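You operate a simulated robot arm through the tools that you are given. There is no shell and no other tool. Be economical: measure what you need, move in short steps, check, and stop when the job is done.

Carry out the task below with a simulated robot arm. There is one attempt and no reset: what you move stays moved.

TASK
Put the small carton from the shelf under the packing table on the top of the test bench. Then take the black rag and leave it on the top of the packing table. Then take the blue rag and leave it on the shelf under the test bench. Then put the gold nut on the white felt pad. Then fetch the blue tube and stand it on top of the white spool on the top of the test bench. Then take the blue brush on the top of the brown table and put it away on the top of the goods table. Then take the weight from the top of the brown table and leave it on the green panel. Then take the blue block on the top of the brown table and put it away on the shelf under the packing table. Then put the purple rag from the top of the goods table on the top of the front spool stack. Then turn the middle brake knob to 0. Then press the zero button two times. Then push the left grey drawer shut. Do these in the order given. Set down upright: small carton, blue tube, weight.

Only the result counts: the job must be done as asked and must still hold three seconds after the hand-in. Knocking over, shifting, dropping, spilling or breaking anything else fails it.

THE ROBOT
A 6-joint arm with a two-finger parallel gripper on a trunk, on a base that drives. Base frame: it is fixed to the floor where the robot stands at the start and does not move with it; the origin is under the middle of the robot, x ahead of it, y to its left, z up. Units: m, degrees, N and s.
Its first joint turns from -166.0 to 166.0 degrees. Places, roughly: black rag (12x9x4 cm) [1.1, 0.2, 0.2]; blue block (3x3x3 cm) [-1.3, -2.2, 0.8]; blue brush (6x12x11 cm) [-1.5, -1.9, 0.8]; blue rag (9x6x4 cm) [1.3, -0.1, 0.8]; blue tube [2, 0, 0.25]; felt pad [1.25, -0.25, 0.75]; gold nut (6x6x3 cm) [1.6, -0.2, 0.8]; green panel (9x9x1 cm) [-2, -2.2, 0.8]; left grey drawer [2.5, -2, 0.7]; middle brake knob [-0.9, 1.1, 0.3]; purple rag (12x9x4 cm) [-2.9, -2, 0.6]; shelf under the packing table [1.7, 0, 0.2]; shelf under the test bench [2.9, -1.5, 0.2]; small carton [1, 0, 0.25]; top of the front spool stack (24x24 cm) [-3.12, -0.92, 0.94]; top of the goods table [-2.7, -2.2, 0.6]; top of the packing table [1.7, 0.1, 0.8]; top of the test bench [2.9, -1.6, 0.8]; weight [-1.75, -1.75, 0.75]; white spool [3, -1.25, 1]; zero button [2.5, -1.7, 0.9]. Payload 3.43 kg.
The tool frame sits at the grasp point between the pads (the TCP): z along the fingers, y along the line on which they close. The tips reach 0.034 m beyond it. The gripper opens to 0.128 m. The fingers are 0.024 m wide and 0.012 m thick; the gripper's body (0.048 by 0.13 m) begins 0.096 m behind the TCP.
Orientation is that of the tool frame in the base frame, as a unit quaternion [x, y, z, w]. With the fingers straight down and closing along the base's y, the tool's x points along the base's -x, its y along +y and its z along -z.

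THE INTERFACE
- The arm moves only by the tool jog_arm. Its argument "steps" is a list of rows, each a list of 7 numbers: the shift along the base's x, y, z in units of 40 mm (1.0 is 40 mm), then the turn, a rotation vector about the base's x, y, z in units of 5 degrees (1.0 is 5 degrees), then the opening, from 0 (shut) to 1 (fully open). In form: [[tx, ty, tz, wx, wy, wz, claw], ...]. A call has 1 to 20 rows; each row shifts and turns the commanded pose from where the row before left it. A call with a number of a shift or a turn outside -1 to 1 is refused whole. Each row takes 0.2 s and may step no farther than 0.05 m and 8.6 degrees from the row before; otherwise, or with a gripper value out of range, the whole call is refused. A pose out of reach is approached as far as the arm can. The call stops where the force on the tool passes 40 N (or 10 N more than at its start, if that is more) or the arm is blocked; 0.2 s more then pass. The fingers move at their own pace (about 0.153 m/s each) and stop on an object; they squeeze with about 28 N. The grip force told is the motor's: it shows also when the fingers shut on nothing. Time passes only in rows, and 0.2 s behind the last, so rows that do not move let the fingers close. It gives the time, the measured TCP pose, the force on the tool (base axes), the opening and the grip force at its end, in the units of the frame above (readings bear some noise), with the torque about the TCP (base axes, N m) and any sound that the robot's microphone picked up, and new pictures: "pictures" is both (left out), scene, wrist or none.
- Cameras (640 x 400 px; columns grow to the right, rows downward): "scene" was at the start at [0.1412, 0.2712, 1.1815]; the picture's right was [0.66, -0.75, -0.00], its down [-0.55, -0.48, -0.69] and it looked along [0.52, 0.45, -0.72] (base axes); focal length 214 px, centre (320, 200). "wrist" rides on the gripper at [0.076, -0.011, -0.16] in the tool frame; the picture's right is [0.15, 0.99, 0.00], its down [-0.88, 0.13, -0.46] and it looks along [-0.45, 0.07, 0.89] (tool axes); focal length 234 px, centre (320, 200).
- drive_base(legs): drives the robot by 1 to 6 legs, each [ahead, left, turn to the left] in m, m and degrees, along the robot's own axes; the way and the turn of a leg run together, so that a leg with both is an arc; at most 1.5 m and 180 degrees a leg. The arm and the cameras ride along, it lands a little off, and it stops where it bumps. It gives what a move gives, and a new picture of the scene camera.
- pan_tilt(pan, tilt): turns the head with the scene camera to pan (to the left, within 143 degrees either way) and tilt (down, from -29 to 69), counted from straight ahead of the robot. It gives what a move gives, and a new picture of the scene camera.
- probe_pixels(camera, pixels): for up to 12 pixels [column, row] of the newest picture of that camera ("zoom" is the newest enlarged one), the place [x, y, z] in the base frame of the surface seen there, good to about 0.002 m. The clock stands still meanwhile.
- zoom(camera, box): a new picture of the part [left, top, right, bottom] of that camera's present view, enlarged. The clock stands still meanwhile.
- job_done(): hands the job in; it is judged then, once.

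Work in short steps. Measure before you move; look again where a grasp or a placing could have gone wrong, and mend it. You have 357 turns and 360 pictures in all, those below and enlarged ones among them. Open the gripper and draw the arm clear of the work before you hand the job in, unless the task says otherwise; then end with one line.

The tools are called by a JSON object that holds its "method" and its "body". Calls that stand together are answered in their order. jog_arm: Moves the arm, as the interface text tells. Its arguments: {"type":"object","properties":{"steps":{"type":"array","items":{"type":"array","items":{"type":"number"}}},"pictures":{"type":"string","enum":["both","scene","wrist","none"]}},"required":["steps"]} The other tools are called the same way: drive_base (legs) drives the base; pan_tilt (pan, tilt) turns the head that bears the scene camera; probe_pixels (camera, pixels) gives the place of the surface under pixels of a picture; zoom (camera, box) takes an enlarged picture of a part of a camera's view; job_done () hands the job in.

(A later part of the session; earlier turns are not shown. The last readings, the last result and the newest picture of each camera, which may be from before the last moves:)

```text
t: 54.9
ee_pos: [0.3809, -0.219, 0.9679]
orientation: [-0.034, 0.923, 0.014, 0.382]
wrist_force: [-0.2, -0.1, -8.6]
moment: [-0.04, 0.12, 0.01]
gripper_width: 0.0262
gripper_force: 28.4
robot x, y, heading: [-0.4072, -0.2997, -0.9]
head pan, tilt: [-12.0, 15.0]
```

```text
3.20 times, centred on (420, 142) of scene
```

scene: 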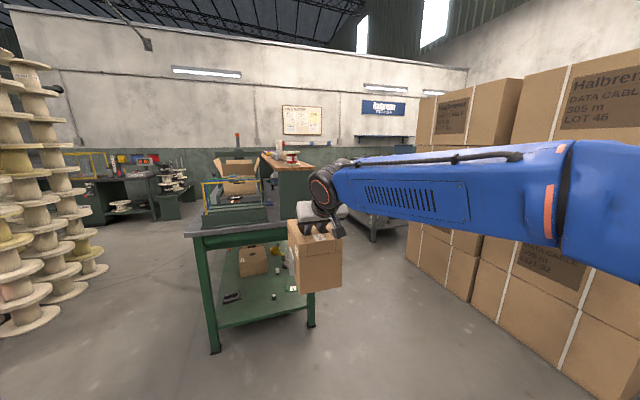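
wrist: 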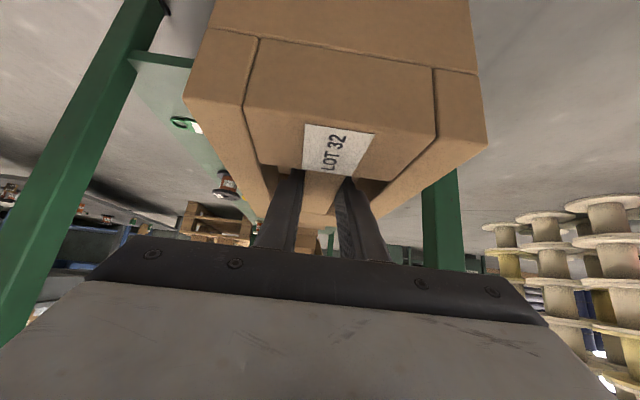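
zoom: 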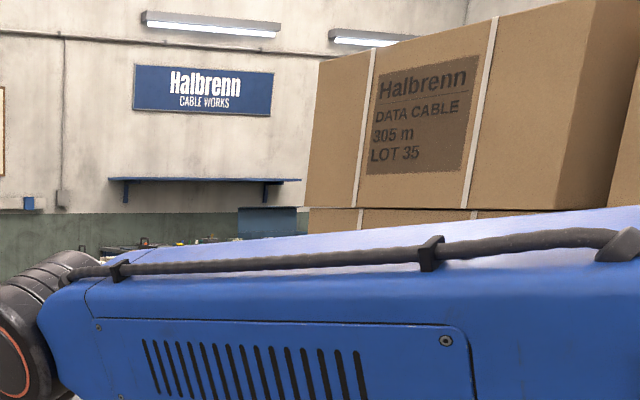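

I probe the box stack's corners and the way to the bench.

{"method": "probe_pixels", "body": {"camera": "scene", "pixels": [[405, 260], [478, 300], [470, 115], [312, 325], [375, 235], [350, 215], [283, 205], [420, 125], [620, 80], [330, 165]]}}

{"method": "pan_tilt", "body": {"pan": -60, "tilt": 20}}

```text
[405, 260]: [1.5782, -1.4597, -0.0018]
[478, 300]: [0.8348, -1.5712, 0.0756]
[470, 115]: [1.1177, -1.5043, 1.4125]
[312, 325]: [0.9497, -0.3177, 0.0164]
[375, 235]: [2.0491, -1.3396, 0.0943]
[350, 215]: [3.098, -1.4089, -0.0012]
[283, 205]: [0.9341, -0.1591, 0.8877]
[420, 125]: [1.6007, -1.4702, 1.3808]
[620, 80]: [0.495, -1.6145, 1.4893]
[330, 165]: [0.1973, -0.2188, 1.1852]
```

```text
t: 56.1
ee_pos: [0.3807, -0.2192, 0.9689]
orientation: [-0.034, 0.924, 0.013, 0.382]
wrist_force: [0.0, -0.4, -8.9]
moment: [-0.02, 0.12, 0.0]
gripper_width: 0.026
gripper_force: 27.9
robot x, y, heading: [-0.401, -0.2965, -1.0]
head pan, tilt: [-60.0, 20.0]
```

scene: 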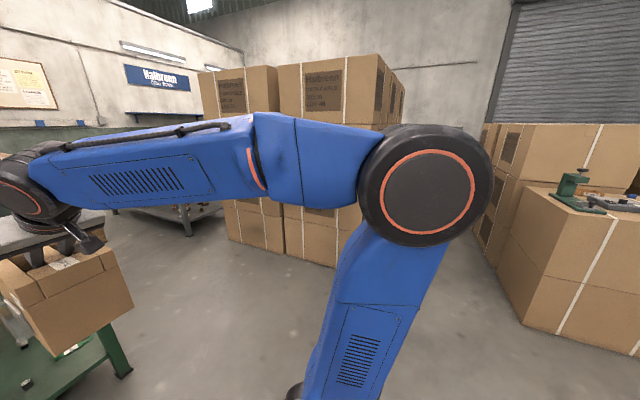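

Corridor between packing table (y>−0.33) and box stack (y<−1.46). I check the elbow's lateral extent before driving through.

{"method": "probe_pixels", "body": {"camera": "scene", "pixels": [[430, 185], [480, 185], [420, 140], [300, 130], [500, 230], [525, 310], [250, 180]]}}

```text
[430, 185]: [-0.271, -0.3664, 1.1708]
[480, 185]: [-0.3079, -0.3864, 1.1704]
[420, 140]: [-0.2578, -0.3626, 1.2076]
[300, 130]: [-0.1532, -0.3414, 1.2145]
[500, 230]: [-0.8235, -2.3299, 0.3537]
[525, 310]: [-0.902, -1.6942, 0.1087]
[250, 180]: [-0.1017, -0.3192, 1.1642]
```

Elbow stays within the base width. I strafe right 0.6 m, then ahead 0.9 m, looking forward.

{"method": "drive_base", "body": {"legs": [[0, -0.6, 0.5], [0.9, 0, 0]]}}

{"method": "pan_tilt", "body": {"pan": 5, "tilt": 25}}

```text
t: 63.9
ee_pos: [1.2926, -0.8012, 0.968]
orientation: [-0.044, 0.923, 0.018, 0.381]
wrist_force: [-0.5, 0.0, -9.3]
moment: [0.02, 0.18, -0.02]
gripper_width: 0.0258
gripper_force: 27.1
robot x, y, heading: [0.5068, -0.8993, 0.5]
head pan, tilt: [-60.0, 20.0]
```

scene: 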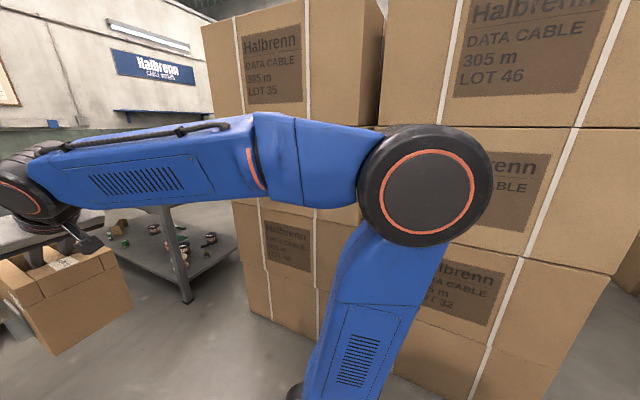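

```text
t: 65.3
ee_pos: [1.2928, -0.8025, 0.9673]
orientation: [-0.044, 0.923, 0.018, 0.381]
wrist_force: [0.4, -0.2, -8.7]
moment: [-0.03, 0.13, -0.03]
gripper_width: 0.0259
gripper_force: 28.0
robot x, y, heading: [0.5077, -0.8991, 0.1]
head pan, tilt: [5.0, 25.0]
```

scene: 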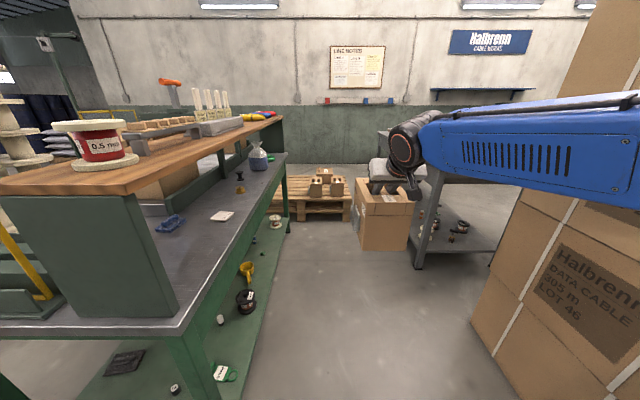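

The packing table's right side shows the blue rag (170,222) and felt pad (222,215). I probe the bench leg, corridor and pallet.

{"method": "probe_pixels", "body": {"camera": "scene", "pixels": [[418, 262], [288, 230], [350, 215], [435, 180], [440, 235], [275, 200], [350, 175], [465, 300], [170, 222], [222, 215], [240, 178], [258, 160]]}}

```text
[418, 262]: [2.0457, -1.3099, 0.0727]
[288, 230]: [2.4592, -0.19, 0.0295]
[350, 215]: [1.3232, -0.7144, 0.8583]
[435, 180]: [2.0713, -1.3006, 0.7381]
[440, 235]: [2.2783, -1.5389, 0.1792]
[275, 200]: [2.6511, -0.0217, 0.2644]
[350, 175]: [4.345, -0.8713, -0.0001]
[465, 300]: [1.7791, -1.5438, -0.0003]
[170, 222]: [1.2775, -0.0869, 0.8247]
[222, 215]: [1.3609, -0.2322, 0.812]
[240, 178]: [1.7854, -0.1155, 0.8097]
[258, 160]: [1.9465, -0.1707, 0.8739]
```

I drive 0.6 m farther along the corridor to see the bench from its left side.

{"method": "drive_base", "body": {"legs": [[0.7, 0, 0]]}}

{"method": "pan_tilt", "body": {"pan": -25, "tilt": 30}}

```text
t: 69.1
ee_pos: [1.9868, -0.7999, 0.9677]
orientation: [-0.043, 0.923, 0.017, 0.381]
wrist_force: [-0.2, -0.6, -8.6]
moment: [-0.03, 0.16, -0.02]
gripper_width: 0.0259
gripper_force: 28.0
robot x, y, heading: [1.2039, -0.8967, 0.1]
head pan, tilt: [5.0, 25.0]
```

scene: 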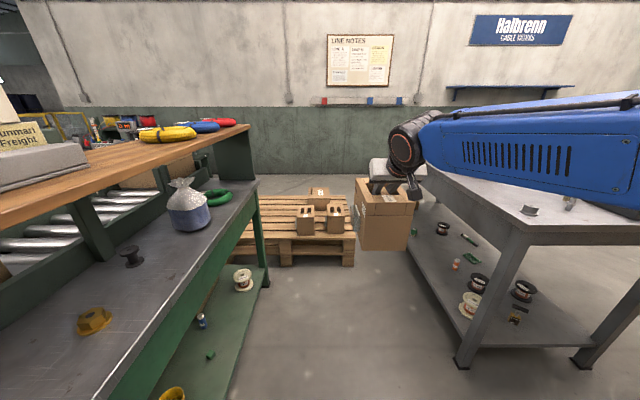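

```text
t: 70.0
ee_pos: [1.9865, -0.8003, 0.9689]
orientation: [-0.043, 0.923, 0.017, 0.382]
wrist_force: [0.0, 0.1, -9.0]
moment: [-0.03, 0.14, -0.01]
gripper_width: 0.026
gripper_force: 28.5
robot x, y, heading: [1.2023, -0.8943, 0.2]
head pan, tilt: [-25.0, 30.0]
```

scene: 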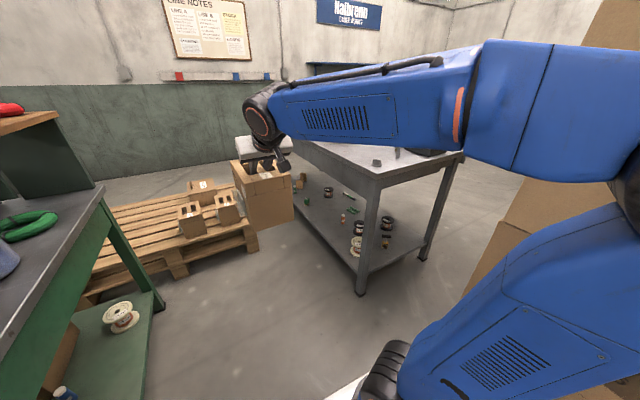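

I probe the bench's legs and top corners, plus the pallet.

{"method": "probe_pixels", "body": {"camera": "scene", "pixels": [[360, 290], [424, 255], [375, 178], [460, 158], [290, 143], [376, 160], [340, 155], [415, 170], [85, 298], [248, 235], [300, 185], [380, 245]]}}

```text
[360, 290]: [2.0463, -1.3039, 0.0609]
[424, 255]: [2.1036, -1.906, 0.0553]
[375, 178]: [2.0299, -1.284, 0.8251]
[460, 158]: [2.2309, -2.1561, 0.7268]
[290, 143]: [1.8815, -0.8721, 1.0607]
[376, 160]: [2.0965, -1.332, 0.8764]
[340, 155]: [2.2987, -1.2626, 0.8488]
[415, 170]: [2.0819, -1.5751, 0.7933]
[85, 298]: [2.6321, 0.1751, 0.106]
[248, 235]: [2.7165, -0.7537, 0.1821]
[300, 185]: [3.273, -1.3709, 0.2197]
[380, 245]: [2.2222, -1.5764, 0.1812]
```

The bench spans x>2.03, y −1.26…−1.95. I raise the carton well above bench height, then advance and turn toward the bench.

{"method": "jog_arm", "body": {"steps": [[0, 0, 1, 0, 0, 0, 0], [0, 0, 1, 0, 0, 0, 0], [0, 0, 1, 0, 0, 0, 0], [0, 0, 1, 0, 0, 0, 0], [0, 0, 1, 0, 0, 0, 0], [0, 0, 1, 0, 0, 0, 0]], "pictures": "none"}}

{"method": "drive_base", "body": {"legs": [[0.4, -0.05, 0], [0, 0, -40]]}}

{"method": "pan_tilt", "body": {"pan": 5, "tilt": 30}}

```text
t: 71.4
ee_pos: [1.9851, -0.8012, 1.2094]
orientation: [-0.042, 0.924, 0.017, 0.38]
wrist_force: [0.8, 0.0, -9.7]
moment: [-0.04, 0.13, -0.03]
gripper_width: 0.026
gripper_force: 27.9
robot x, y, heading: [1.2009, -0.8947, 0.2]
head pan, tilt: [-25.0, 30.0]
```

```text
t: 75.8
ee_pos: [2.2632, -1.3854, 1.2092]
orientation: [0.281, 0.88, -0.116, 0.364]
wrist_force: [0.8, 0.9, -9.0]
moment: [0.05, 0.16, -0.03]
gripper_width: 0.0259
gripper_force: 27.8
robot x, y, heading: [1.6085, -0.9449, -40.5]
head pan, tilt: [-25.0, 30.0]
```

scene: 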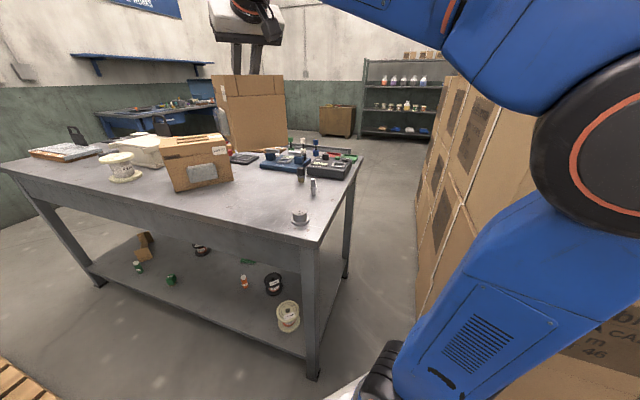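

```text
t: 76.8
ee_pos: [2.2638, -1.384, 1.2095]
orientation: [0.281, 0.88, -0.117, 0.364]
wrist_force: [-0.4, -1.1, -9.7]
moment: [0.09, 0.11, -0.01]
gripper_width: 0.0259
gripper_force: 28.1
robot x, y, heading: [1.6047, -0.9458, -40.3]
head pan, tilt: [5.0, 30.0]
```

scene: 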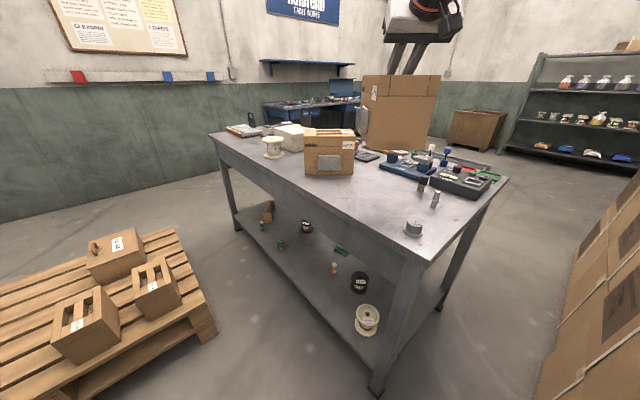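

Good view of the bench top: white spool (273,148), another carton (330,150), tools. I probe the free area.

{"method": "zoom", "body": {"camera": "scene", "box": [200, 100, 520, 300]}}

{"method": "probe_pixels", "body": {"camera": "scene", "pixels": [[273, 140], [330, 130], [308, 173], [352, 175], [365, 200], [412, 230], [418, 258], [505, 180], [385, 180], [435, 200], [410, 205], [375, 185]]}}

```text
2.00 times, centred on (360, 200) of scene
```

zoom: 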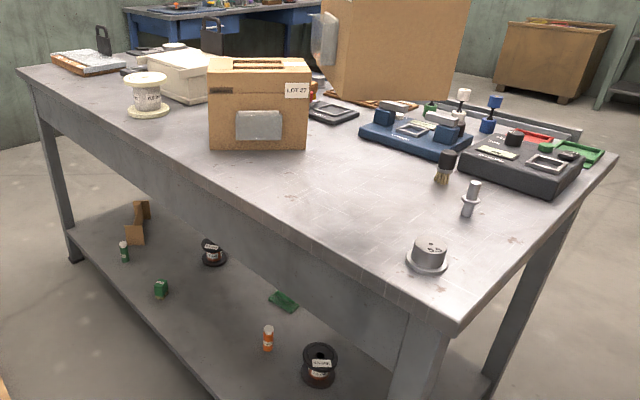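

```text
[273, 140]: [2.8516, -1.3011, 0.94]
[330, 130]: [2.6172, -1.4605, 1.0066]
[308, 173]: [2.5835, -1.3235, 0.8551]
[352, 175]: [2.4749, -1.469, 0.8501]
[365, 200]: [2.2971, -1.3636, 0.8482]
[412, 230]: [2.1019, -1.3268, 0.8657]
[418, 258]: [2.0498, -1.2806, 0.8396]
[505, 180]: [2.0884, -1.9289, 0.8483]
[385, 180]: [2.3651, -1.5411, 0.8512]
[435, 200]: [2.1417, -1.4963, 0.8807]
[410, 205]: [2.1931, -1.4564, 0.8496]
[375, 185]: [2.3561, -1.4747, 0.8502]
```

Bench top is z≈0.850; a free spot is around (2.31, −1.42). I move over it and lower to just above the top.

{"method": "jog_arm", "body": {"steps": [[0.9, -0.78, 0, 0, 0, 0, 0], [0, 0, -1, 0, 0, 0, 0], [0, 0, -1, 0, 0, 0, 0], [0, 0, -1, 0, 0, 0, 0], [0, 0, -1, 0, 0, 0, 0], [0, 0, -0.5, 0, 0, 0, 0]]}}

```text
t: 78.2
ee_pos: [2.2996, -1.4153, 1.0298]
orientation: [0.28, 0.881, -0.115, 0.363]
wrist_force: [0.1, 0.2, -9.2]
moment: [0.1, 0.11, 0.02]
gripper_width: 0.0262
gripper_force: 27.9
robot x, y, heading: [1.6101, -0.9489, -40.1]
head pan, tilt: [5.0, 30.0]
```

scene: 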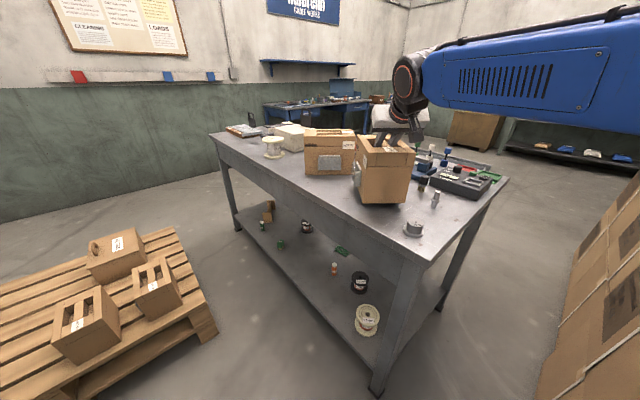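
wrist: 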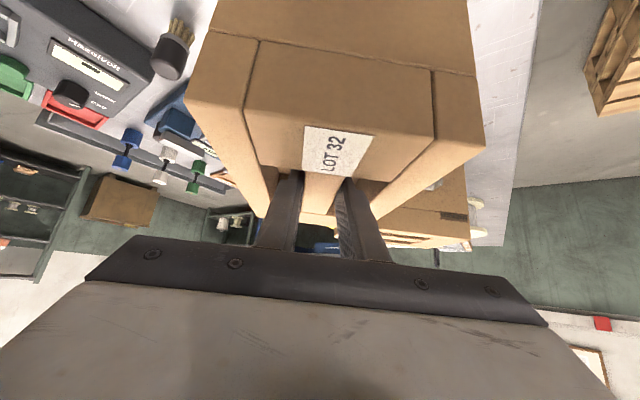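

The carton hangs over the free spot. I lower in 4 mm steps until contact.

{"method": "jog_arm", "body": {"steps": [[0, 0, -0.3, 0, 0, 0, 0], [0, 0, -0.15, 0, 0, 0, 0]], "pictures": "none"}}

{"method": "zoom", "body": {"camera": "scene", "box": [300, 120, 460, 220]}}

```text
t: 78.8
ee_pos: [2.2996, -1.416, 1.0131]
orientation: [0.279, 0.881, -0.116, 0.364]
wrist_force: [0.8, 0.4, -9.7]
moment: [0.04, 0.11, -0.01]
gripper_width: 0.0262
gripper_force: 27.9
robot x, y, heading: [1.6068, -0.9434, -40.5]
head pan, tilt: [5.0, 30.0]
```

```text
4.00 times, centred on (380, 170) of scene
```

zoom: 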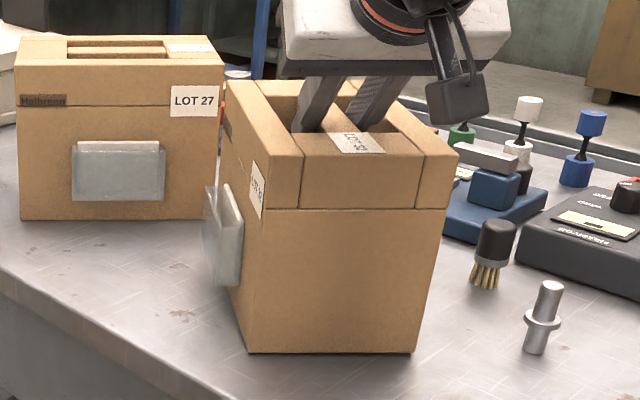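

Nearly on the top. A few more small steps.

{"method": "jog_arm", "body": {"steps": [[0, 0, -0.08, 0, 0, 0, 0], [0, 0, -0.05, 0, 0, 0, 0]], "pictures": "none"}}

```text
t: 79.4
ee_pos: [2.2982, -1.416, 1.0101]
orientation: [0.281, 0.879, -0.117, 0.366]
wrist_force: [2.5, -10.6, 27.6]
moment: [-0.13, 0.02, -0.18]
gripper_width: 0.0261
gripper_force: 28.1
robot x, y, heading: [1.6079, -0.9455, -40.5]
head pan, tilt: [5.0, 30.0]
```

Contact with the bench. I ease up 3 mm's worth of command and open.

{"method": "jog_arm", "body": {"steps": [[0, 0, 0.06, 0, 0, 0, 0], [0, 0, 0, 0, 0, 0, 0.25], [0, 0, 0, 0, 0, 0, 0.35], [0, 0, 0, 0, 0, 0, 0.35]], "pictures": "wrist"}}

```text
t: 80.4
ee_pos: [2.3002, -1.4153, 1.0097]
orientation: [0.282, 0.881, -0.116, 0.363]
wrist_force: [-0.4, -0.3, -0.1]
moment: [0.02, -0.02, 0.0]
gripper_width: 0.0448
gripper_force: 0.0
robot x, y, heading: [1.6093, -0.9466, -40.5]
head pan, tilt: [5.0, 30.0]
```

wrist: 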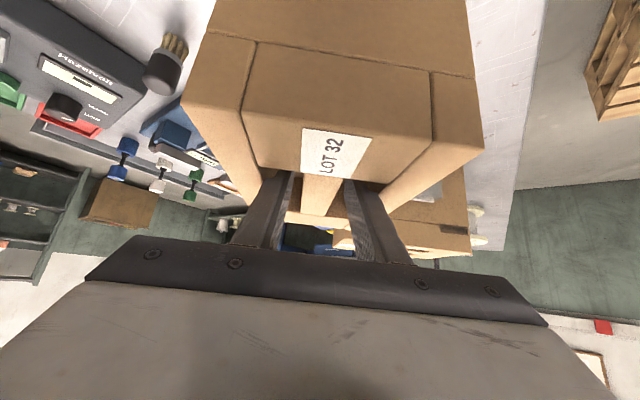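

Released with no forces. I lift straight up.

{"method": "jog_arm", "body": {"steps": [[0, 0, 0.5, 0, 0, 0, 0.35], [0, 0, 1, 0, 0, 0, 0.35], [0, 0, 1, 0, 0, 0, 0.35], [0, 0, 1, 0, 0, 0, 0.35], [0, 0, 1, 0, 0, 0, 0.35]], "pictures": "scene"}}

```text
t: 81.6
ee_pos: [2.3027, -1.4171, 1.1888]
orientation: [0.281, 0.881, -0.116, 0.363]
wrist_force: [0.3, 0.7, 0.1]
moment: [-0.04, 0.02, 0.03]
gripper_width: 0.0447
gripper_force: 0.1
robot x, y, heading: [1.6113, -0.9428, -40.2]
head pan, tilt: [5.0, 30.0]
```

scene: 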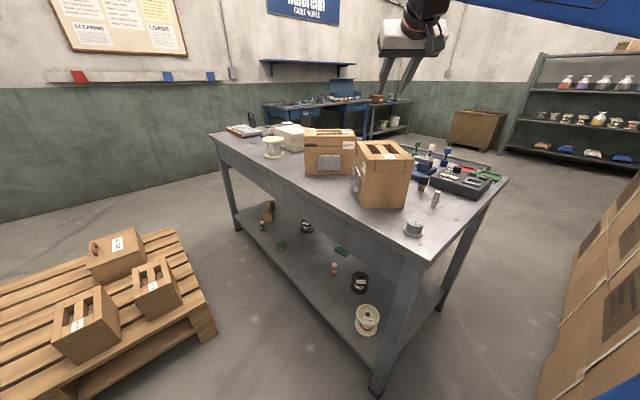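

Carton stands on the bench. Next is the black rag on the packing shelf's left; I drive back out of the corridor to view the packing table's left side.

{"method": "drive_base", "body": {"legs": [[0, 0, 40.3], [-1.5, 0, 0], [-0.6, 0, 0], [0, 1.2, 0]]}}

{"method": "pan_tilt", "body": {"pan": 30, "tilt": 35}}

```text
t: 99.7
ee_pos: [0.3382, 0.366, 1.1896]
orientation: [-0.039, 0.924, 0.015, 0.381]
wrist_force: [0.4, -0.4, 0.2]
moment: [0.0, -0.03, 0.02]
gripper_width: 0.0448
gripper_force: 0.0
robot x, y, heading: [-0.4943, 0.2746, -0.2]
head pan, tilt: [5.0, 30.0]
```

scene: 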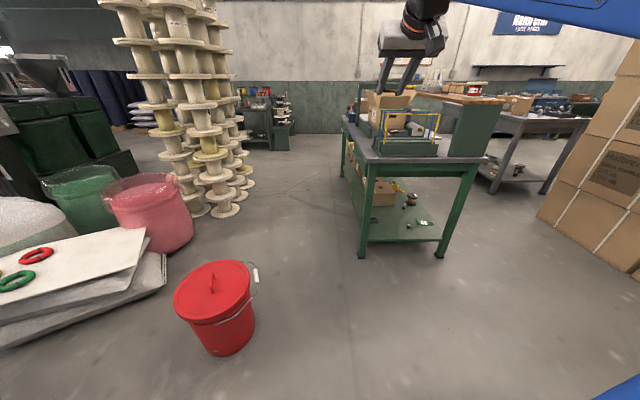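

```text
t: 100.6
ee_pos: [0.3394, 0.3655, 1.1897]
orientation: [-0.038, 0.923, 0.015, 0.382]
wrist_force: [0.3, 0.8, -0.3]
moment: [-0.01, -0.04, 0.01]
gripper_width: 0.0449
gripper_force: 0.0
robot x, y, heading: [-0.4957, 0.2766, -0.3]
head pan, tilt: [30.0, 35.0]
```

scene: 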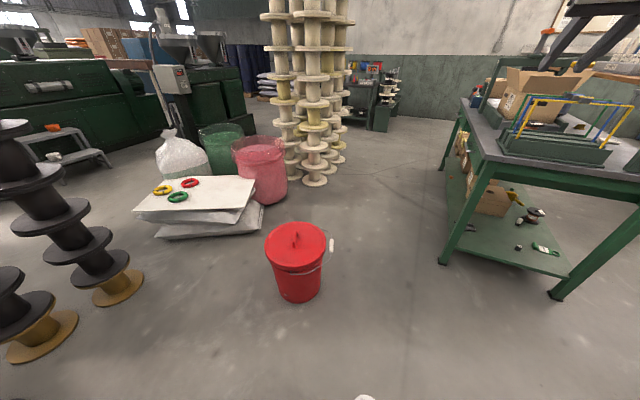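

{"method": "probe_pixels", "body": {"camera": "scene", "pixels": [[298, 298], [322, 270], [315, 182], [265, 200], [443, 262], [472, 228], [455, 180], [360, 230], [466, 105], [240, 230], [400, 300], [332, 245]]}}

{"method": "zoom", "body": {"camera": "scene", "box": [430, 140, 590, 300]}}

```text
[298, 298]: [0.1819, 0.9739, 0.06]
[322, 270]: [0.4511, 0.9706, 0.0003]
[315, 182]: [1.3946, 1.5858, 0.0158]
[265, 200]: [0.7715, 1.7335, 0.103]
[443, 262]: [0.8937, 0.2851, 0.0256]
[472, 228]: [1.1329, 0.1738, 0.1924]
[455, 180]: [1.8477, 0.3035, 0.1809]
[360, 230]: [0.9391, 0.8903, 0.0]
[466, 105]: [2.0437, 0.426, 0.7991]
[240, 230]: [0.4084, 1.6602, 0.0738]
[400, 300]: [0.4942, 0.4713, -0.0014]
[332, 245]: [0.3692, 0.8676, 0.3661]
```

```text
2.50 times, centred on (510, 220) of scene
```

zoom: 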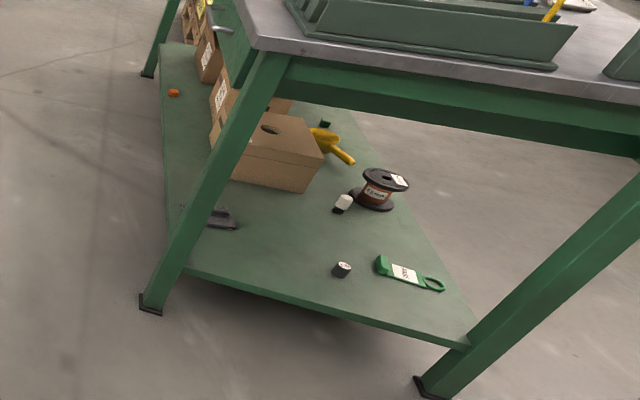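

Getting the robot to the left side is tight (bucket, spools). The rag's ridge runs along y and can instead be straddled at its ends from the front. I strafe right a bit and lower the arm to look with the wrist camera.

{"method": "drive_base", "body": {"legs": [[0, -0.4, 0]]}}

{"method": "jog_arm", "body": {"steps": [[0, 0, -1, 0, 0, 0, 0.9], [0, 0, -1, 0, 0, 0, 0.9], [0, 0, -1, 0, 0, 0, 0.9], [0, 0, -1, 0, 0, 0, 0.9], [0, 0, -1, 0, 0, 0, 0.9], [0, 0, -1, 0, 0, 0, 0.9], [0, 0, -1, 0, 0, 0, 0.9], [0, 0, -1, 0, 0, 0, 0.9], [0, 0, -1, 0, 0, 0, 0.9], [0, 0, -1, 0, 0, 0, 0.9], [0, 0, -1, 0, 0, 0, 0.9], [0, 0, -1, 0, 0, 0, 0.9], [0, 0, -1, 0, 0, 0, 0.9], [0, 0, -1, 0, 0, 0, 0.9], [0, 0, -1, 0, 0, 0, 0.9], [0, 0, -1, 0, 0, 0, 0.9], [0, 0, -1, 0, 0, 0, 0.9], [0, 0, -1, 0, 0, 0, 0.9], [0, 0, -1, 0, 0, 0, 0.9]], "pictures": "none"}}

{"method": "drive_base", "body": {"legs": [[0.42, 0, 0]]}}

{"method": "pan_tilt", "body": {"pan": 10, "tilt": 35}}

```text
t: 103.1
ee_pos: [0.3378, -0.0355, 1.188]
orientation: [-0.039, 0.923, 0.015, 0.382]
wrist_force: [-0.7, -0.6, 0.1]
moment: [-0.02, -0.02, -0.01]
gripper_width: 0.0448
gripper_force: 0.2
robot x, y, heading: [-0.4937, -0.1253, -0.4]
head pan, tilt: [30.0, 35.0]
```

scene: 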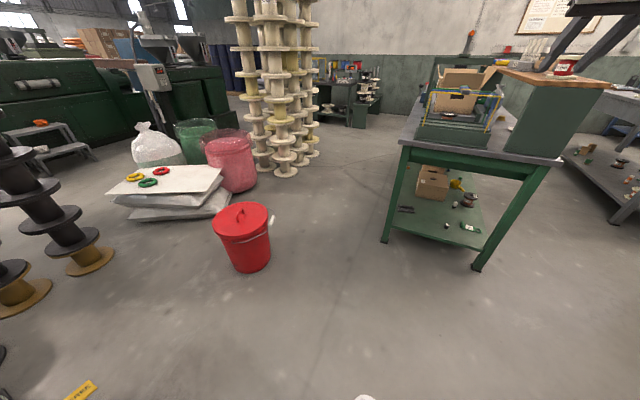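

```text
t: 107.1
ee_pos: [0.3409, -0.0277, 0.4401]
orientation: [-0.041, 0.925, 0.003, 0.379]
wrist_force: [-0.1, 0.0, 0.4]
moment: [0.05, 0.0, -0.01]
gripper_width: 0.1152
gripper_force: 0.1
out of reach, approached as far as the arm can: row 19
robot x, y, heading: [-0.4959, -0.1256, -0.4]
head pan, tilt: [30.0, 35.0]
```

```text
t: 109.6
ee_pos: [0.7582, -0.0276, 0.4406]
orientation: [-0.042, 0.925, 0.004, 0.378]
wrist_force: [-0.7, 0.3, 0.2]
moment: [0.01, -0.03, 0.01]
gripper_width: 0.1152
gripper_force: 0.1
robot x, y, heading: [-0.0767, -0.1259, -0.1]
head pan, tilt: [30.0, 35.0]
```

scene: 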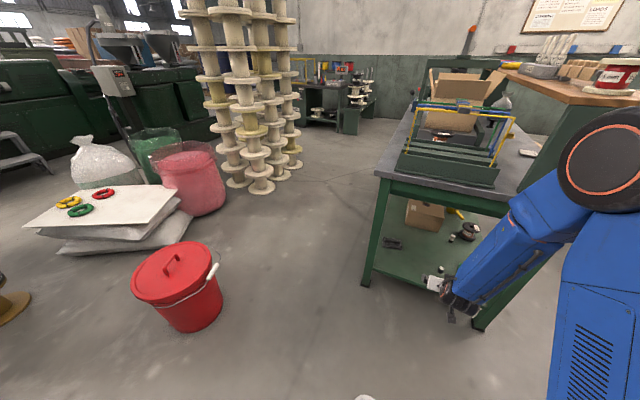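

```text
t: 110.5
ee_pos: [0.757, -0.0271, 0.4398]
orientation: [-0.042, 0.925, 0.004, 0.378]
wrist_force: [-0.1, 0.0, 0.2]
moment: [0.03, 0.02, 0.02]
gripper_width: 0.1155
gripper_force: 0.0
robot x, y, heading: [-0.0807, -0.1264, -0.1]
head pan, tilt: [10.0, 35.0]
```

scene: 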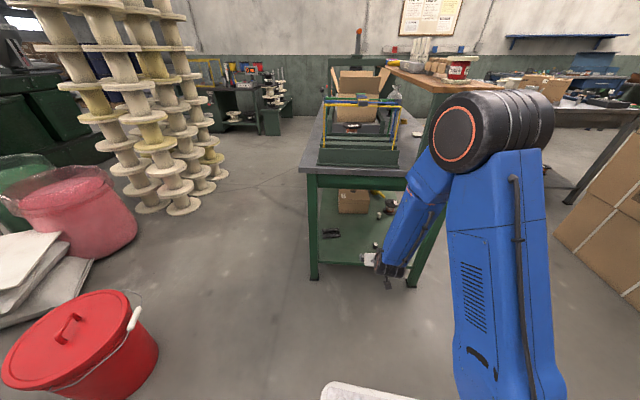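

I need a more oblique arm plane: strafe right 0.4 m, then swing the tool left toward the rag.

{"method": "drive_base", "body": {"legs": [[0, -0.4, 0]]}}

{"method": "jog_arm", "body": {"steps": [[0, 1, 0, 0, 0, 0, 0.9], [0, 1, 0, 0, 0, 0, 0.9], [0, 1, 0, 0, 0, 0, 0.9], [0, 1, 0, 0, 0, 0, 0.9], [0, 1, 0, 0, 0, 0, 0.9], [0, 1, 0, 0, 0, 0, 0.9], [0, 1, 0, 0, 0, 0, 0.9], [0, 1, 0, 0, 0, 0, 0.9], [0, 1, 0, 0, 0, 0, 0.9], [0, 1, 0, 0, 0, 0, 0.9], [0, 1, 0, 0, 0, 0, 0.9], [0, 1, 0, 0, 0, 0, 0.9], [0, 1, 0, 0, 0, 0, 0.9], [0, 1, 0, 0, 0, 0, 0.9]]}}

```text
t: 113.0
ee_pos: [0.7582, -0.4286, 0.4397]
orientation: [-0.043, 0.925, 0.004, 0.379]
wrist_force: [-0.7, 0.4, -0.1]
moment: [0.01, -0.01, 0.01]
gripper_width: 0.1152
gripper_force: 0.0
robot x, y, heading: [-0.0844, -0.5276, -0.2]
head pan, tilt: [10.0, 35.0]
```

scene: 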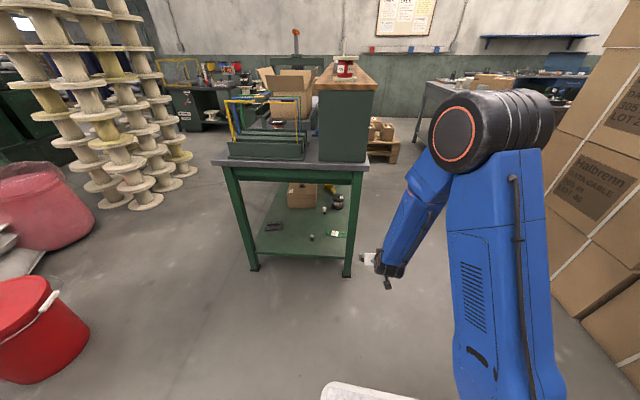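

```text
t: 116.0
ee_pos: [0.7564, 0.1315, 0.4434]
orientation: [-0.043, 0.925, 0.005, 0.378]
wrist_force: [0.3, 0.4, -0.3]
moment: [-0.02, 0.03, -0.02]
gripper_width: 0.1153
gripper_force: 0.0
robot x, y, heading: [-0.0763, -0.5258, -0.0]
head pan, tilt: [10.0, 35.0]
```

scene: 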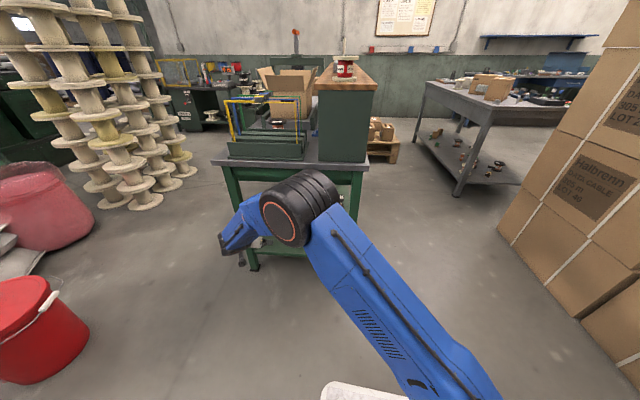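
wrist: 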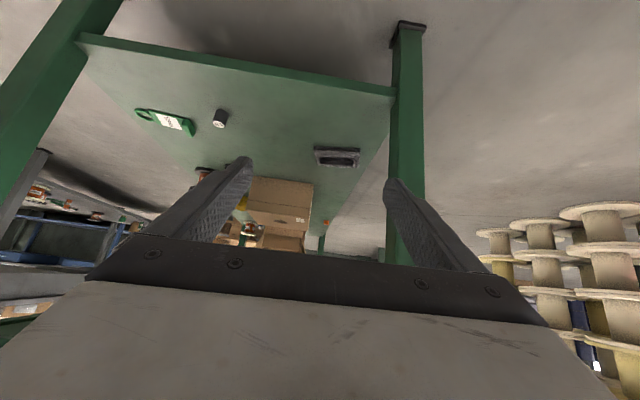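

I zoom on the rag in the wrist view and probe the ridge.

{"method": "zoom", "body": {"camera": "wrist", "box": [290, 130, 390, 190]}}

```text
6.40 times, centred on (340, 160) of wrist
```

zoom: 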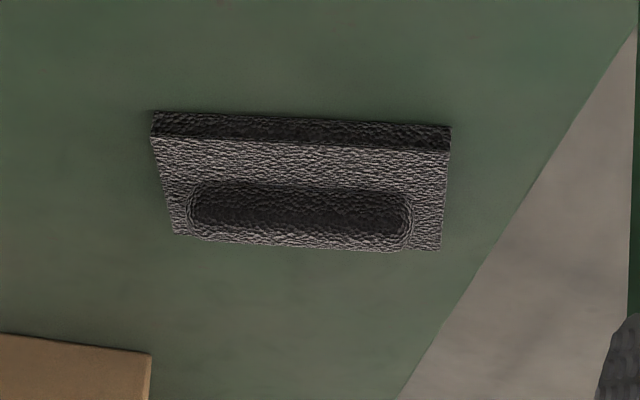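

{"method": "probe_pixels", "body": {"camera": "zoom", "pixels": [[155, 140], [447, 152], [155, 115], [450, 130], [176, 230], [437, 245], [195, 200], [408, 225], [190, 220], [300, 212], [300, 240], [300, 190]]}}

```text
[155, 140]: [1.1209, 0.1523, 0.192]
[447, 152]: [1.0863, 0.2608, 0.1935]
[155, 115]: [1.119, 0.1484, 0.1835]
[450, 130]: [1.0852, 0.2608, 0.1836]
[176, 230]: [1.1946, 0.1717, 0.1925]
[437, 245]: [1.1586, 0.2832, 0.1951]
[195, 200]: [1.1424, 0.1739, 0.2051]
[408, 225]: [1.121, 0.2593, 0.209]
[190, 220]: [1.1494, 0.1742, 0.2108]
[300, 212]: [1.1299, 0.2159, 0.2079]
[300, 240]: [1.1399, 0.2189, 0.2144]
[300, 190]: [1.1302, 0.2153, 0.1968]
```

The sheet is 11.5 cm × 8 cm at yaw 17°, and its ridge ends lie 9 cm apart. I align the tool to yaw 17° and move in above it.

{"method": "jog_arm", "body": {"steps": [[0, 0, 0, 0.26, 0, 0.85, 0.9], [0, 0, 0, 0, 0, 0.85, 0.9], [0, 0, 0, 0, 0, 0.82, 0.9], [1, 0.22, 0, 0, 0, 0, 0.9], [1, 0.22, 0, 0, 0, 0, 0.9], [1, 0.22, 0, 0, 0, 0, 0.85], [1, 0.22, 0, 0, 0, 0, 0.85], [1, 0.22, -0.3, 0, 0, 0, 0.85], [1, 0.22, -0.5, 0, 0, 0, 0.85], [1, 0.22, -0.5, 0, 0, 0, 0.85]]}}

```text
t: 118.2
ee_pos: [1.0404, 0.1969, 0.3915]
orientation: [-0.139, 0.914, 0.057, 0.376]
wrist_force: [-0.2, 0.3, 1.8]
moment: [-0.08, 0.07, -0.05]
gripper_width: 0.1088
gripper_force: 0.0
robot x, y, heading: [-0.077, -0.5306, -0.2]
head pan, tilt: [10.0, 35.0]
```

scene: 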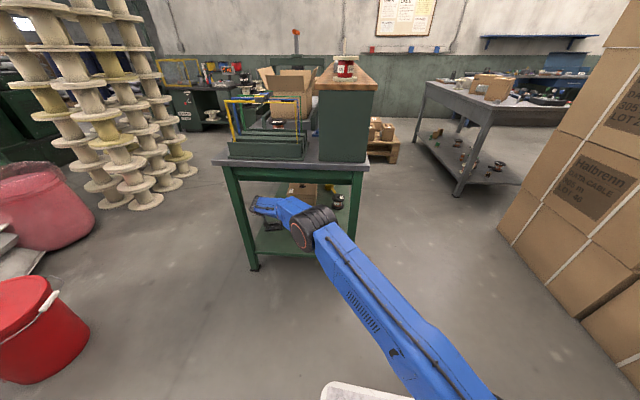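
wrist: 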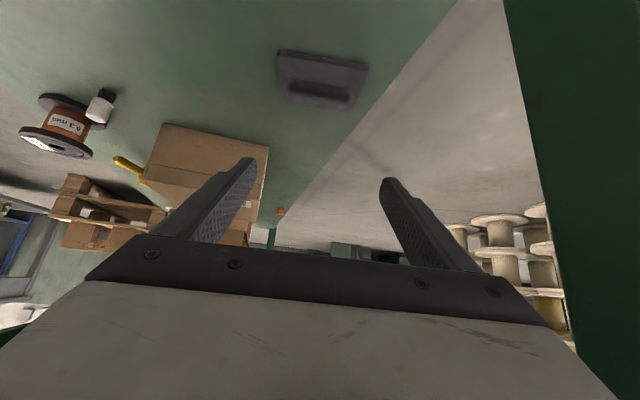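

I check forearm clearance to the table edge and left leg.

{"method": "probe_pixels", "body": {"camera": "scene", "pixels": [[300, 235], [315, 210], [290, 205], [265, 200], [253, 205], [235, 190], [232, 165], [280, 215]]}}

{"method": "zoom", "body": {"camera": "scene", "box": [210, 150, 370, 250]}}

```text
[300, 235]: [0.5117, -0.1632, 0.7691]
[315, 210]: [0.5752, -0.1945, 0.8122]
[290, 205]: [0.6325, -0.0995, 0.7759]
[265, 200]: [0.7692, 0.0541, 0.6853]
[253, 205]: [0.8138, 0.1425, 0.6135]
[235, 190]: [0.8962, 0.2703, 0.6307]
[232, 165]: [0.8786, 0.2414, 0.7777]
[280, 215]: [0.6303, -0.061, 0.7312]
```

```text
4.00 times, centred on (290, 200) of scene
```

zoom: 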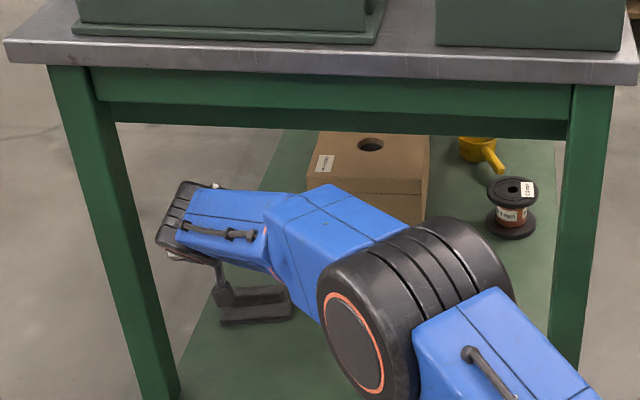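

The wrist is within a few cm of the left leg; I lower first, then re-check.

{"method": "jog_arm", "body": {"steps": [[0, 0, -0.8, 0, 0, 0, 0.82], [0, 0, -0.8, 0, 0, 0, 0.82], [0, 0, -0.8, 0, 0, 0, 0.82]]}}

{"method": "zoom", "body": {"camera": "scene", "box": [210, 150, 370, 250]}}

```text
t: 119.0
ee_pos: [1.0385, 0.1937, 0.2959]
orientation: [-0.139, 0.915, 0.056, 0.376]
wrist_force: [-0.5, -0.3, 0.4]
moment: [-0.03, 0.11, 0.01]
gripper_width: 0.105
gripper_force: 0.0
robot x, y, heading: [-0.0807, -0.5285, -0.2]
head pan, tilt: [10.0, 35.0]
```

scene: 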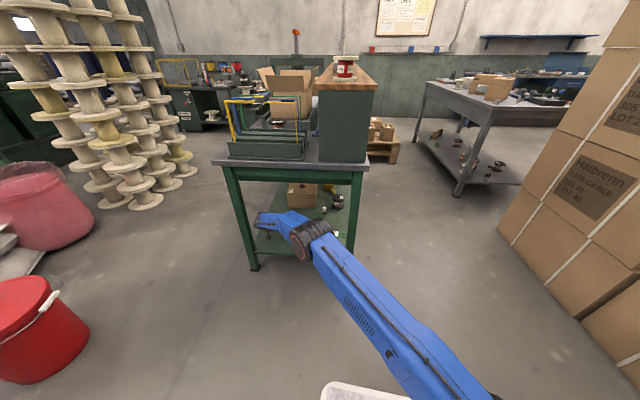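
wrist: 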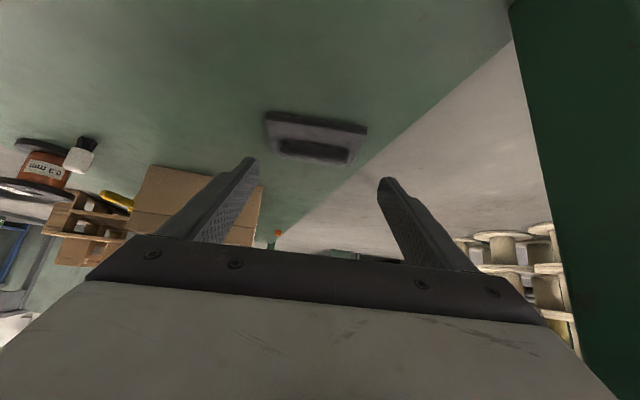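

```text
4.00 times, centred on (290, 200) of scene
```

zoom: 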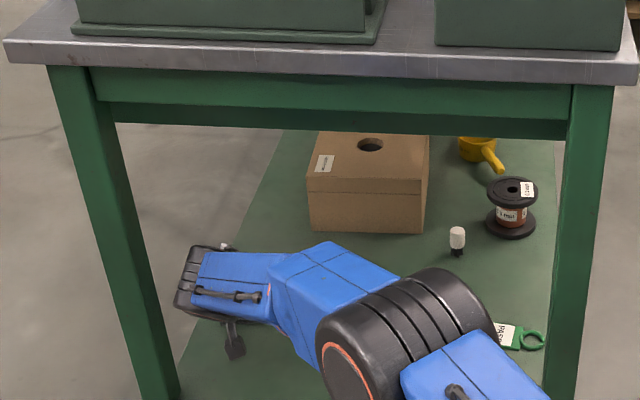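

{"method": "probe_pixels", "body": {"camera": "zoom", "pixels": [[190, 275], [180, 290], [145, 290], [120, 290], [300, 110], [235, 350], [215, 250]]}}

```text
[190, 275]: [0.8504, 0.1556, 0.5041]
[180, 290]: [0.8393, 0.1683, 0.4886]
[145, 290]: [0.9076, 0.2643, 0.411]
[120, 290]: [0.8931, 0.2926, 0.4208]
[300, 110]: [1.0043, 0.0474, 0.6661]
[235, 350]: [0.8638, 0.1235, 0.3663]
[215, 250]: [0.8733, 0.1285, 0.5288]
```

Wrist edge at y≈0.17 vs leg at 0.264: enough room. I advance over the rag.

{"method": "jog_arm", "body": {"steps": [[0.7, 0.15, 0, 0, 0, 0, 0.82], [0.7, 0.15, -0.3, 0, 0, 0, 0.82], [0.7, 0.15, -0.4, 0, 0, 0, 0.82]]}}

{"method": "zoom", "body": {"camera": "wrist", "box": [220, 120, 420, 245]}}

```text
t: 119.8
ee_pos: [1.097, 0.201, 0.2638]
orientation: [-0.14, 0.915, 0.056, 0.375]
wrist_force: [0.2, -0.1, 0.8]
moment: [-0.02, -0.01, 0.02]
gripper_width: 0.1051
gripper_force: 0.0
out of reach, approached as far as the arm can: row 3
robot x, y, heading: [-0.0808, -0.5302, -0.2]
head pan, tilt: [10.0, 35.0]
```

scene: 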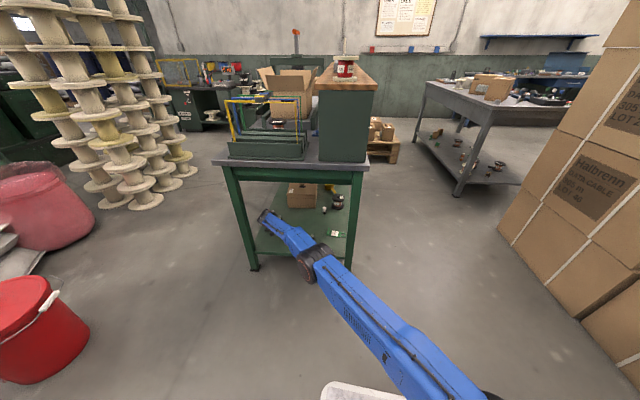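
wrist: 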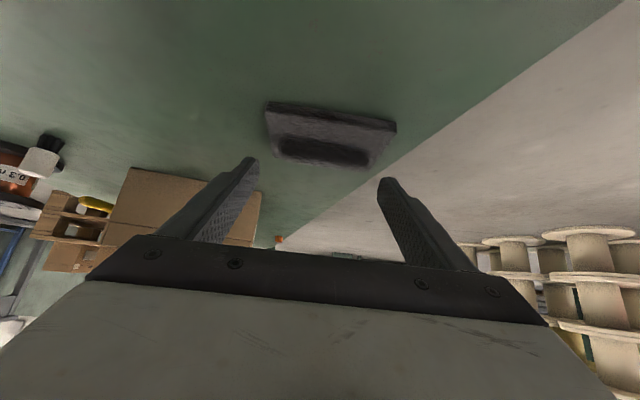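

```text
3.20 times, centred on (320, 182) of wrist
```

zoom: 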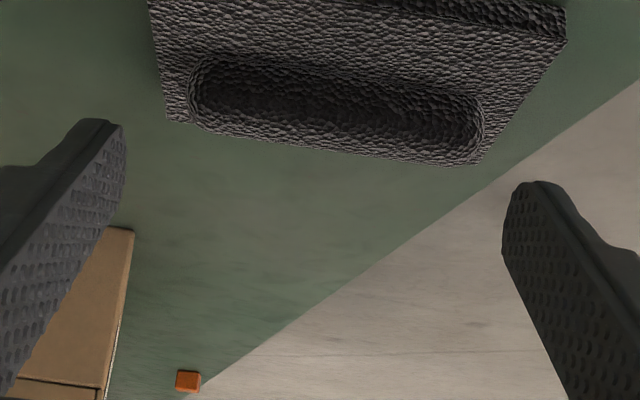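

At reach limit. I raise and retract the tool 12 cm, then drive the base 15 cm closer.

{"method": "jog_arm", "body": {"steps": [[0, 0, 0.8, 0, 0, 0, 0.82], [-1, -0.1, 0, 0, 0, 0, 0.82], [-1, -0.1, 0, 0, 0, 0, 0.82], [-1, -0.1, 0, 0, 0, 0, 0.82], [-0.5, -0.1, 0, 0, 0, 0, 0.82]], "pictures": "none"}}

{"method": "drive_base", "body": {"legs": [[0.16, 0.0, 0]]}}

```text
t: 121.0
ee_pos: [0.9553, 0.1834, 0.2953]
orientation: [-0.139, 0.915, 0.055, 0.375]
wrist_force: [0.4, 0.0, -0.4]
moment: [0.0, 0.03, 0.0]
gripper_width: 0.105
gripper_force: 0.2
robot x, y, heading: [-0.0846, -0.5277, -0.1]
head pan, tilt: [10.0, 35.0]
```

```text
t: 122.4
ee_pos: [1.1209, 0.1777, 0.2969]
orientation: [-0.137, 0.915, 0.055, 0.375]
wrist_force: [-0.3, 0.5, -0.2]
moment: [0.0, 0.01, -0.02]
gripper_width: 0.1051
gripper_force: 0.1
robot x, y, heading: [0.0828, -0.527, -0.4]
head pan, tilt: [10.0, 35.0]
```

scene: 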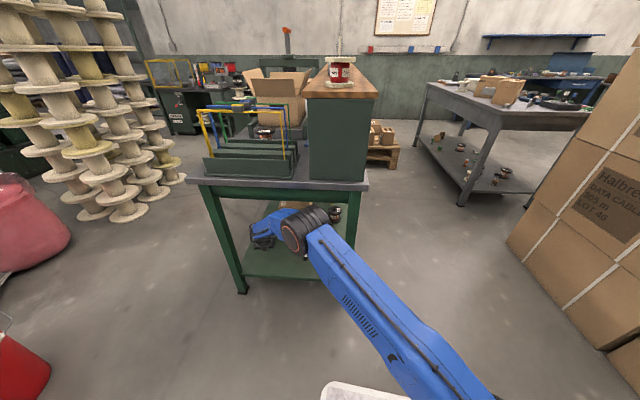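

I verify elbow clearance and the wrist view before going down.

{"method": "probe_pixels", "body": {"camera": "scene", "pixels": [[305, 210], [325, 215], [285, 215], [270, 215], [250, 225], [310, 195]]}}

{"method": "jog_arm", "body": {"steps": [[0, 0.85, 0, 0, 0, 0, 0.82]], "pictures": "wrist"}}

```text
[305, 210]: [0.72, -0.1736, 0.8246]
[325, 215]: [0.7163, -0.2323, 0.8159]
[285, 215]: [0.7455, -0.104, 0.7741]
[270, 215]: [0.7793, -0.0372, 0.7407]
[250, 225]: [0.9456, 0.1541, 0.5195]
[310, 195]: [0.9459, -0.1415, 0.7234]
```

```text
t: 122.8
ee_pos: [1.1224, 0.2087, 0.2973]
orientation: [-0.136, 0.915, 0.055, 0.376]
wrist_force: [0.5, -0.2, 0.4]
moment: [0.0, 0.04, 0.01]
gripper_width: 0.105
gripper_force: 0.1
robot x, y, heading: [0.0824, -0.5265, -0.5]
head pan, tilt: [10.0, 35.0]
```

wrist: 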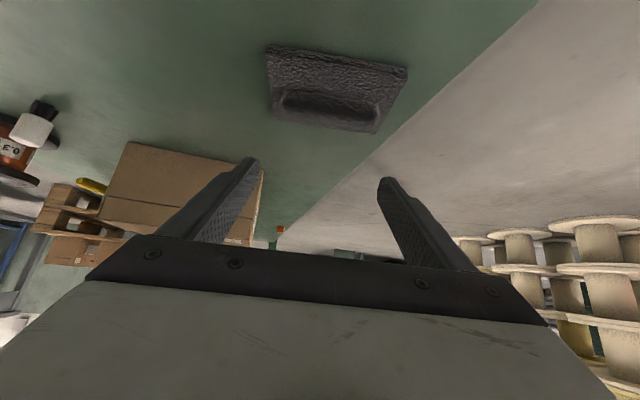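

I probe the ridge again from here for the final alignment.

{"method": "zoom", "body": {"camera": "wrist", "box": [250, 30, 420, 140]}}

```text
3.64 times, centred on (335, 85) of wrist
```

zoom: 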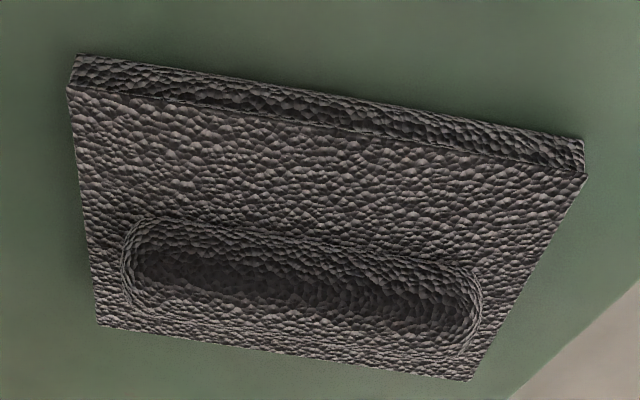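

{"method": "probe_pixels", "body": {"camera": "zoom", "pixels": [[130, 265], [475, 305], [145, 225], [460, 270], [155, 300], [455, 345], [300, 240], [300, 280], [300, 315], [85, 250], [520, 265], [300, 325]]}}

```text
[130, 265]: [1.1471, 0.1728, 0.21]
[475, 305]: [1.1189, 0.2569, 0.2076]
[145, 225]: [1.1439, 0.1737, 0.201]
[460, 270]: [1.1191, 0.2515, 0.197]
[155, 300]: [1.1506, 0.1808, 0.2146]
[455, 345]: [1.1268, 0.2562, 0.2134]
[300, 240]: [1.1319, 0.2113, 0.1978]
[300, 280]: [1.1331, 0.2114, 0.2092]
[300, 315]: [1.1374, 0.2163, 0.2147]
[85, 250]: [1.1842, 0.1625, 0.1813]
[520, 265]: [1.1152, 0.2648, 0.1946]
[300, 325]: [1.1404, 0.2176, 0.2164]
```

Alignment within 4 mm; I correct and descend with fingers straddling the ridge ends.

{"method": "jog_arm", "body": {"steps": [[0.08, 0.1, -0.5, 0, 0, 0, 0.82], [0, 0, -0.5, 0, 0, 0, 0.82], [0, 0, -0.4, 0, 0, 0, 0.82], [0, 0, -0.25, 0, 0, 0, 0.82]]}}

```text
t: 123.8
ee_pos: [1.1235, 0.2153, 0.2317]
orientation: [-0.137, 0.915, 0.055, 0.376]
wrist_force: [-0.3, -0.2, 0.0]
moment: [-0.03, 0.05, -0.04]
gripper_width: 0.105
gripper_force: 0.0
robot x, y, heading: [0.0809, -0.5314, -0.4]
head pan, tilt: [10.0, 35.0]
```

scene: 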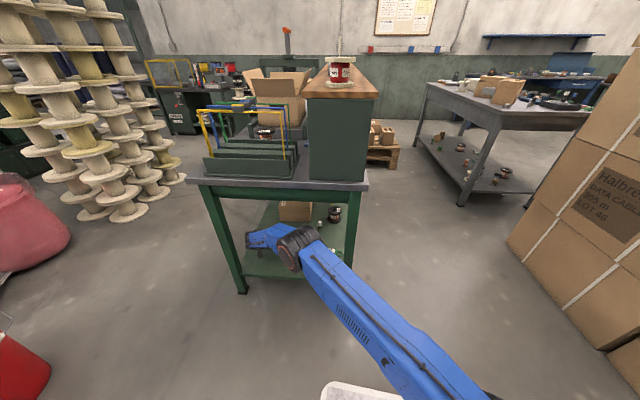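
wrist: 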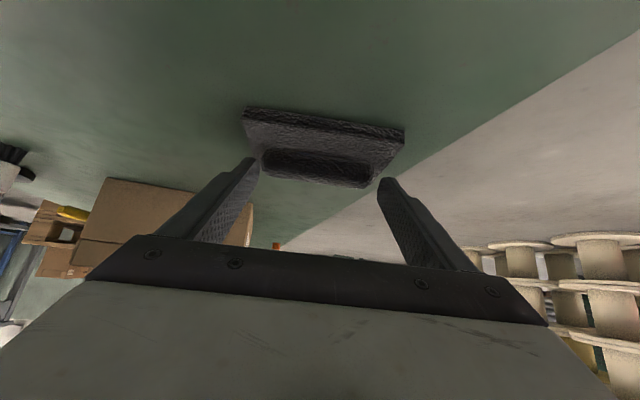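

No contact, tips straddle the ridge. I lower 2 mm and close.

{"method": "jog_arm", "body": {"steps": [[0, -0.02, -0.06, 0, 0, 0, 0.82], [0, 0, 0, 0, 0, 0, 0.6], [0, 0, 0, 0, 0, 0, 0.5], [0, 0, 0, 0, 0, 0, 0.5]], "pictures": "wrist"}}

```text
t: 124.8
ee_pos: [1.1237, 0.2144, 0.23]
orientation: [-0.137, 0.915, 0.055, 0.376]
wrist_force: [0.3, 0.2, 1.0]
moment: [-0.13, -0.03, 0.0]
gripper_width: 0.0951
gripper_force: 28.1
robot x, y, heading: [0.0811, -0.5288, -0.4]
head pan, tilt: [10.0, 35.0]
```

wrist: 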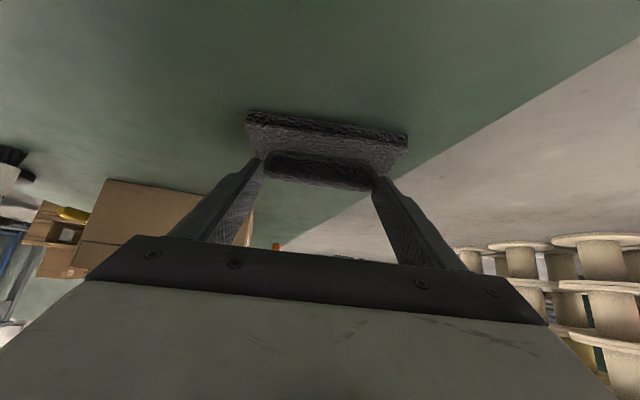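

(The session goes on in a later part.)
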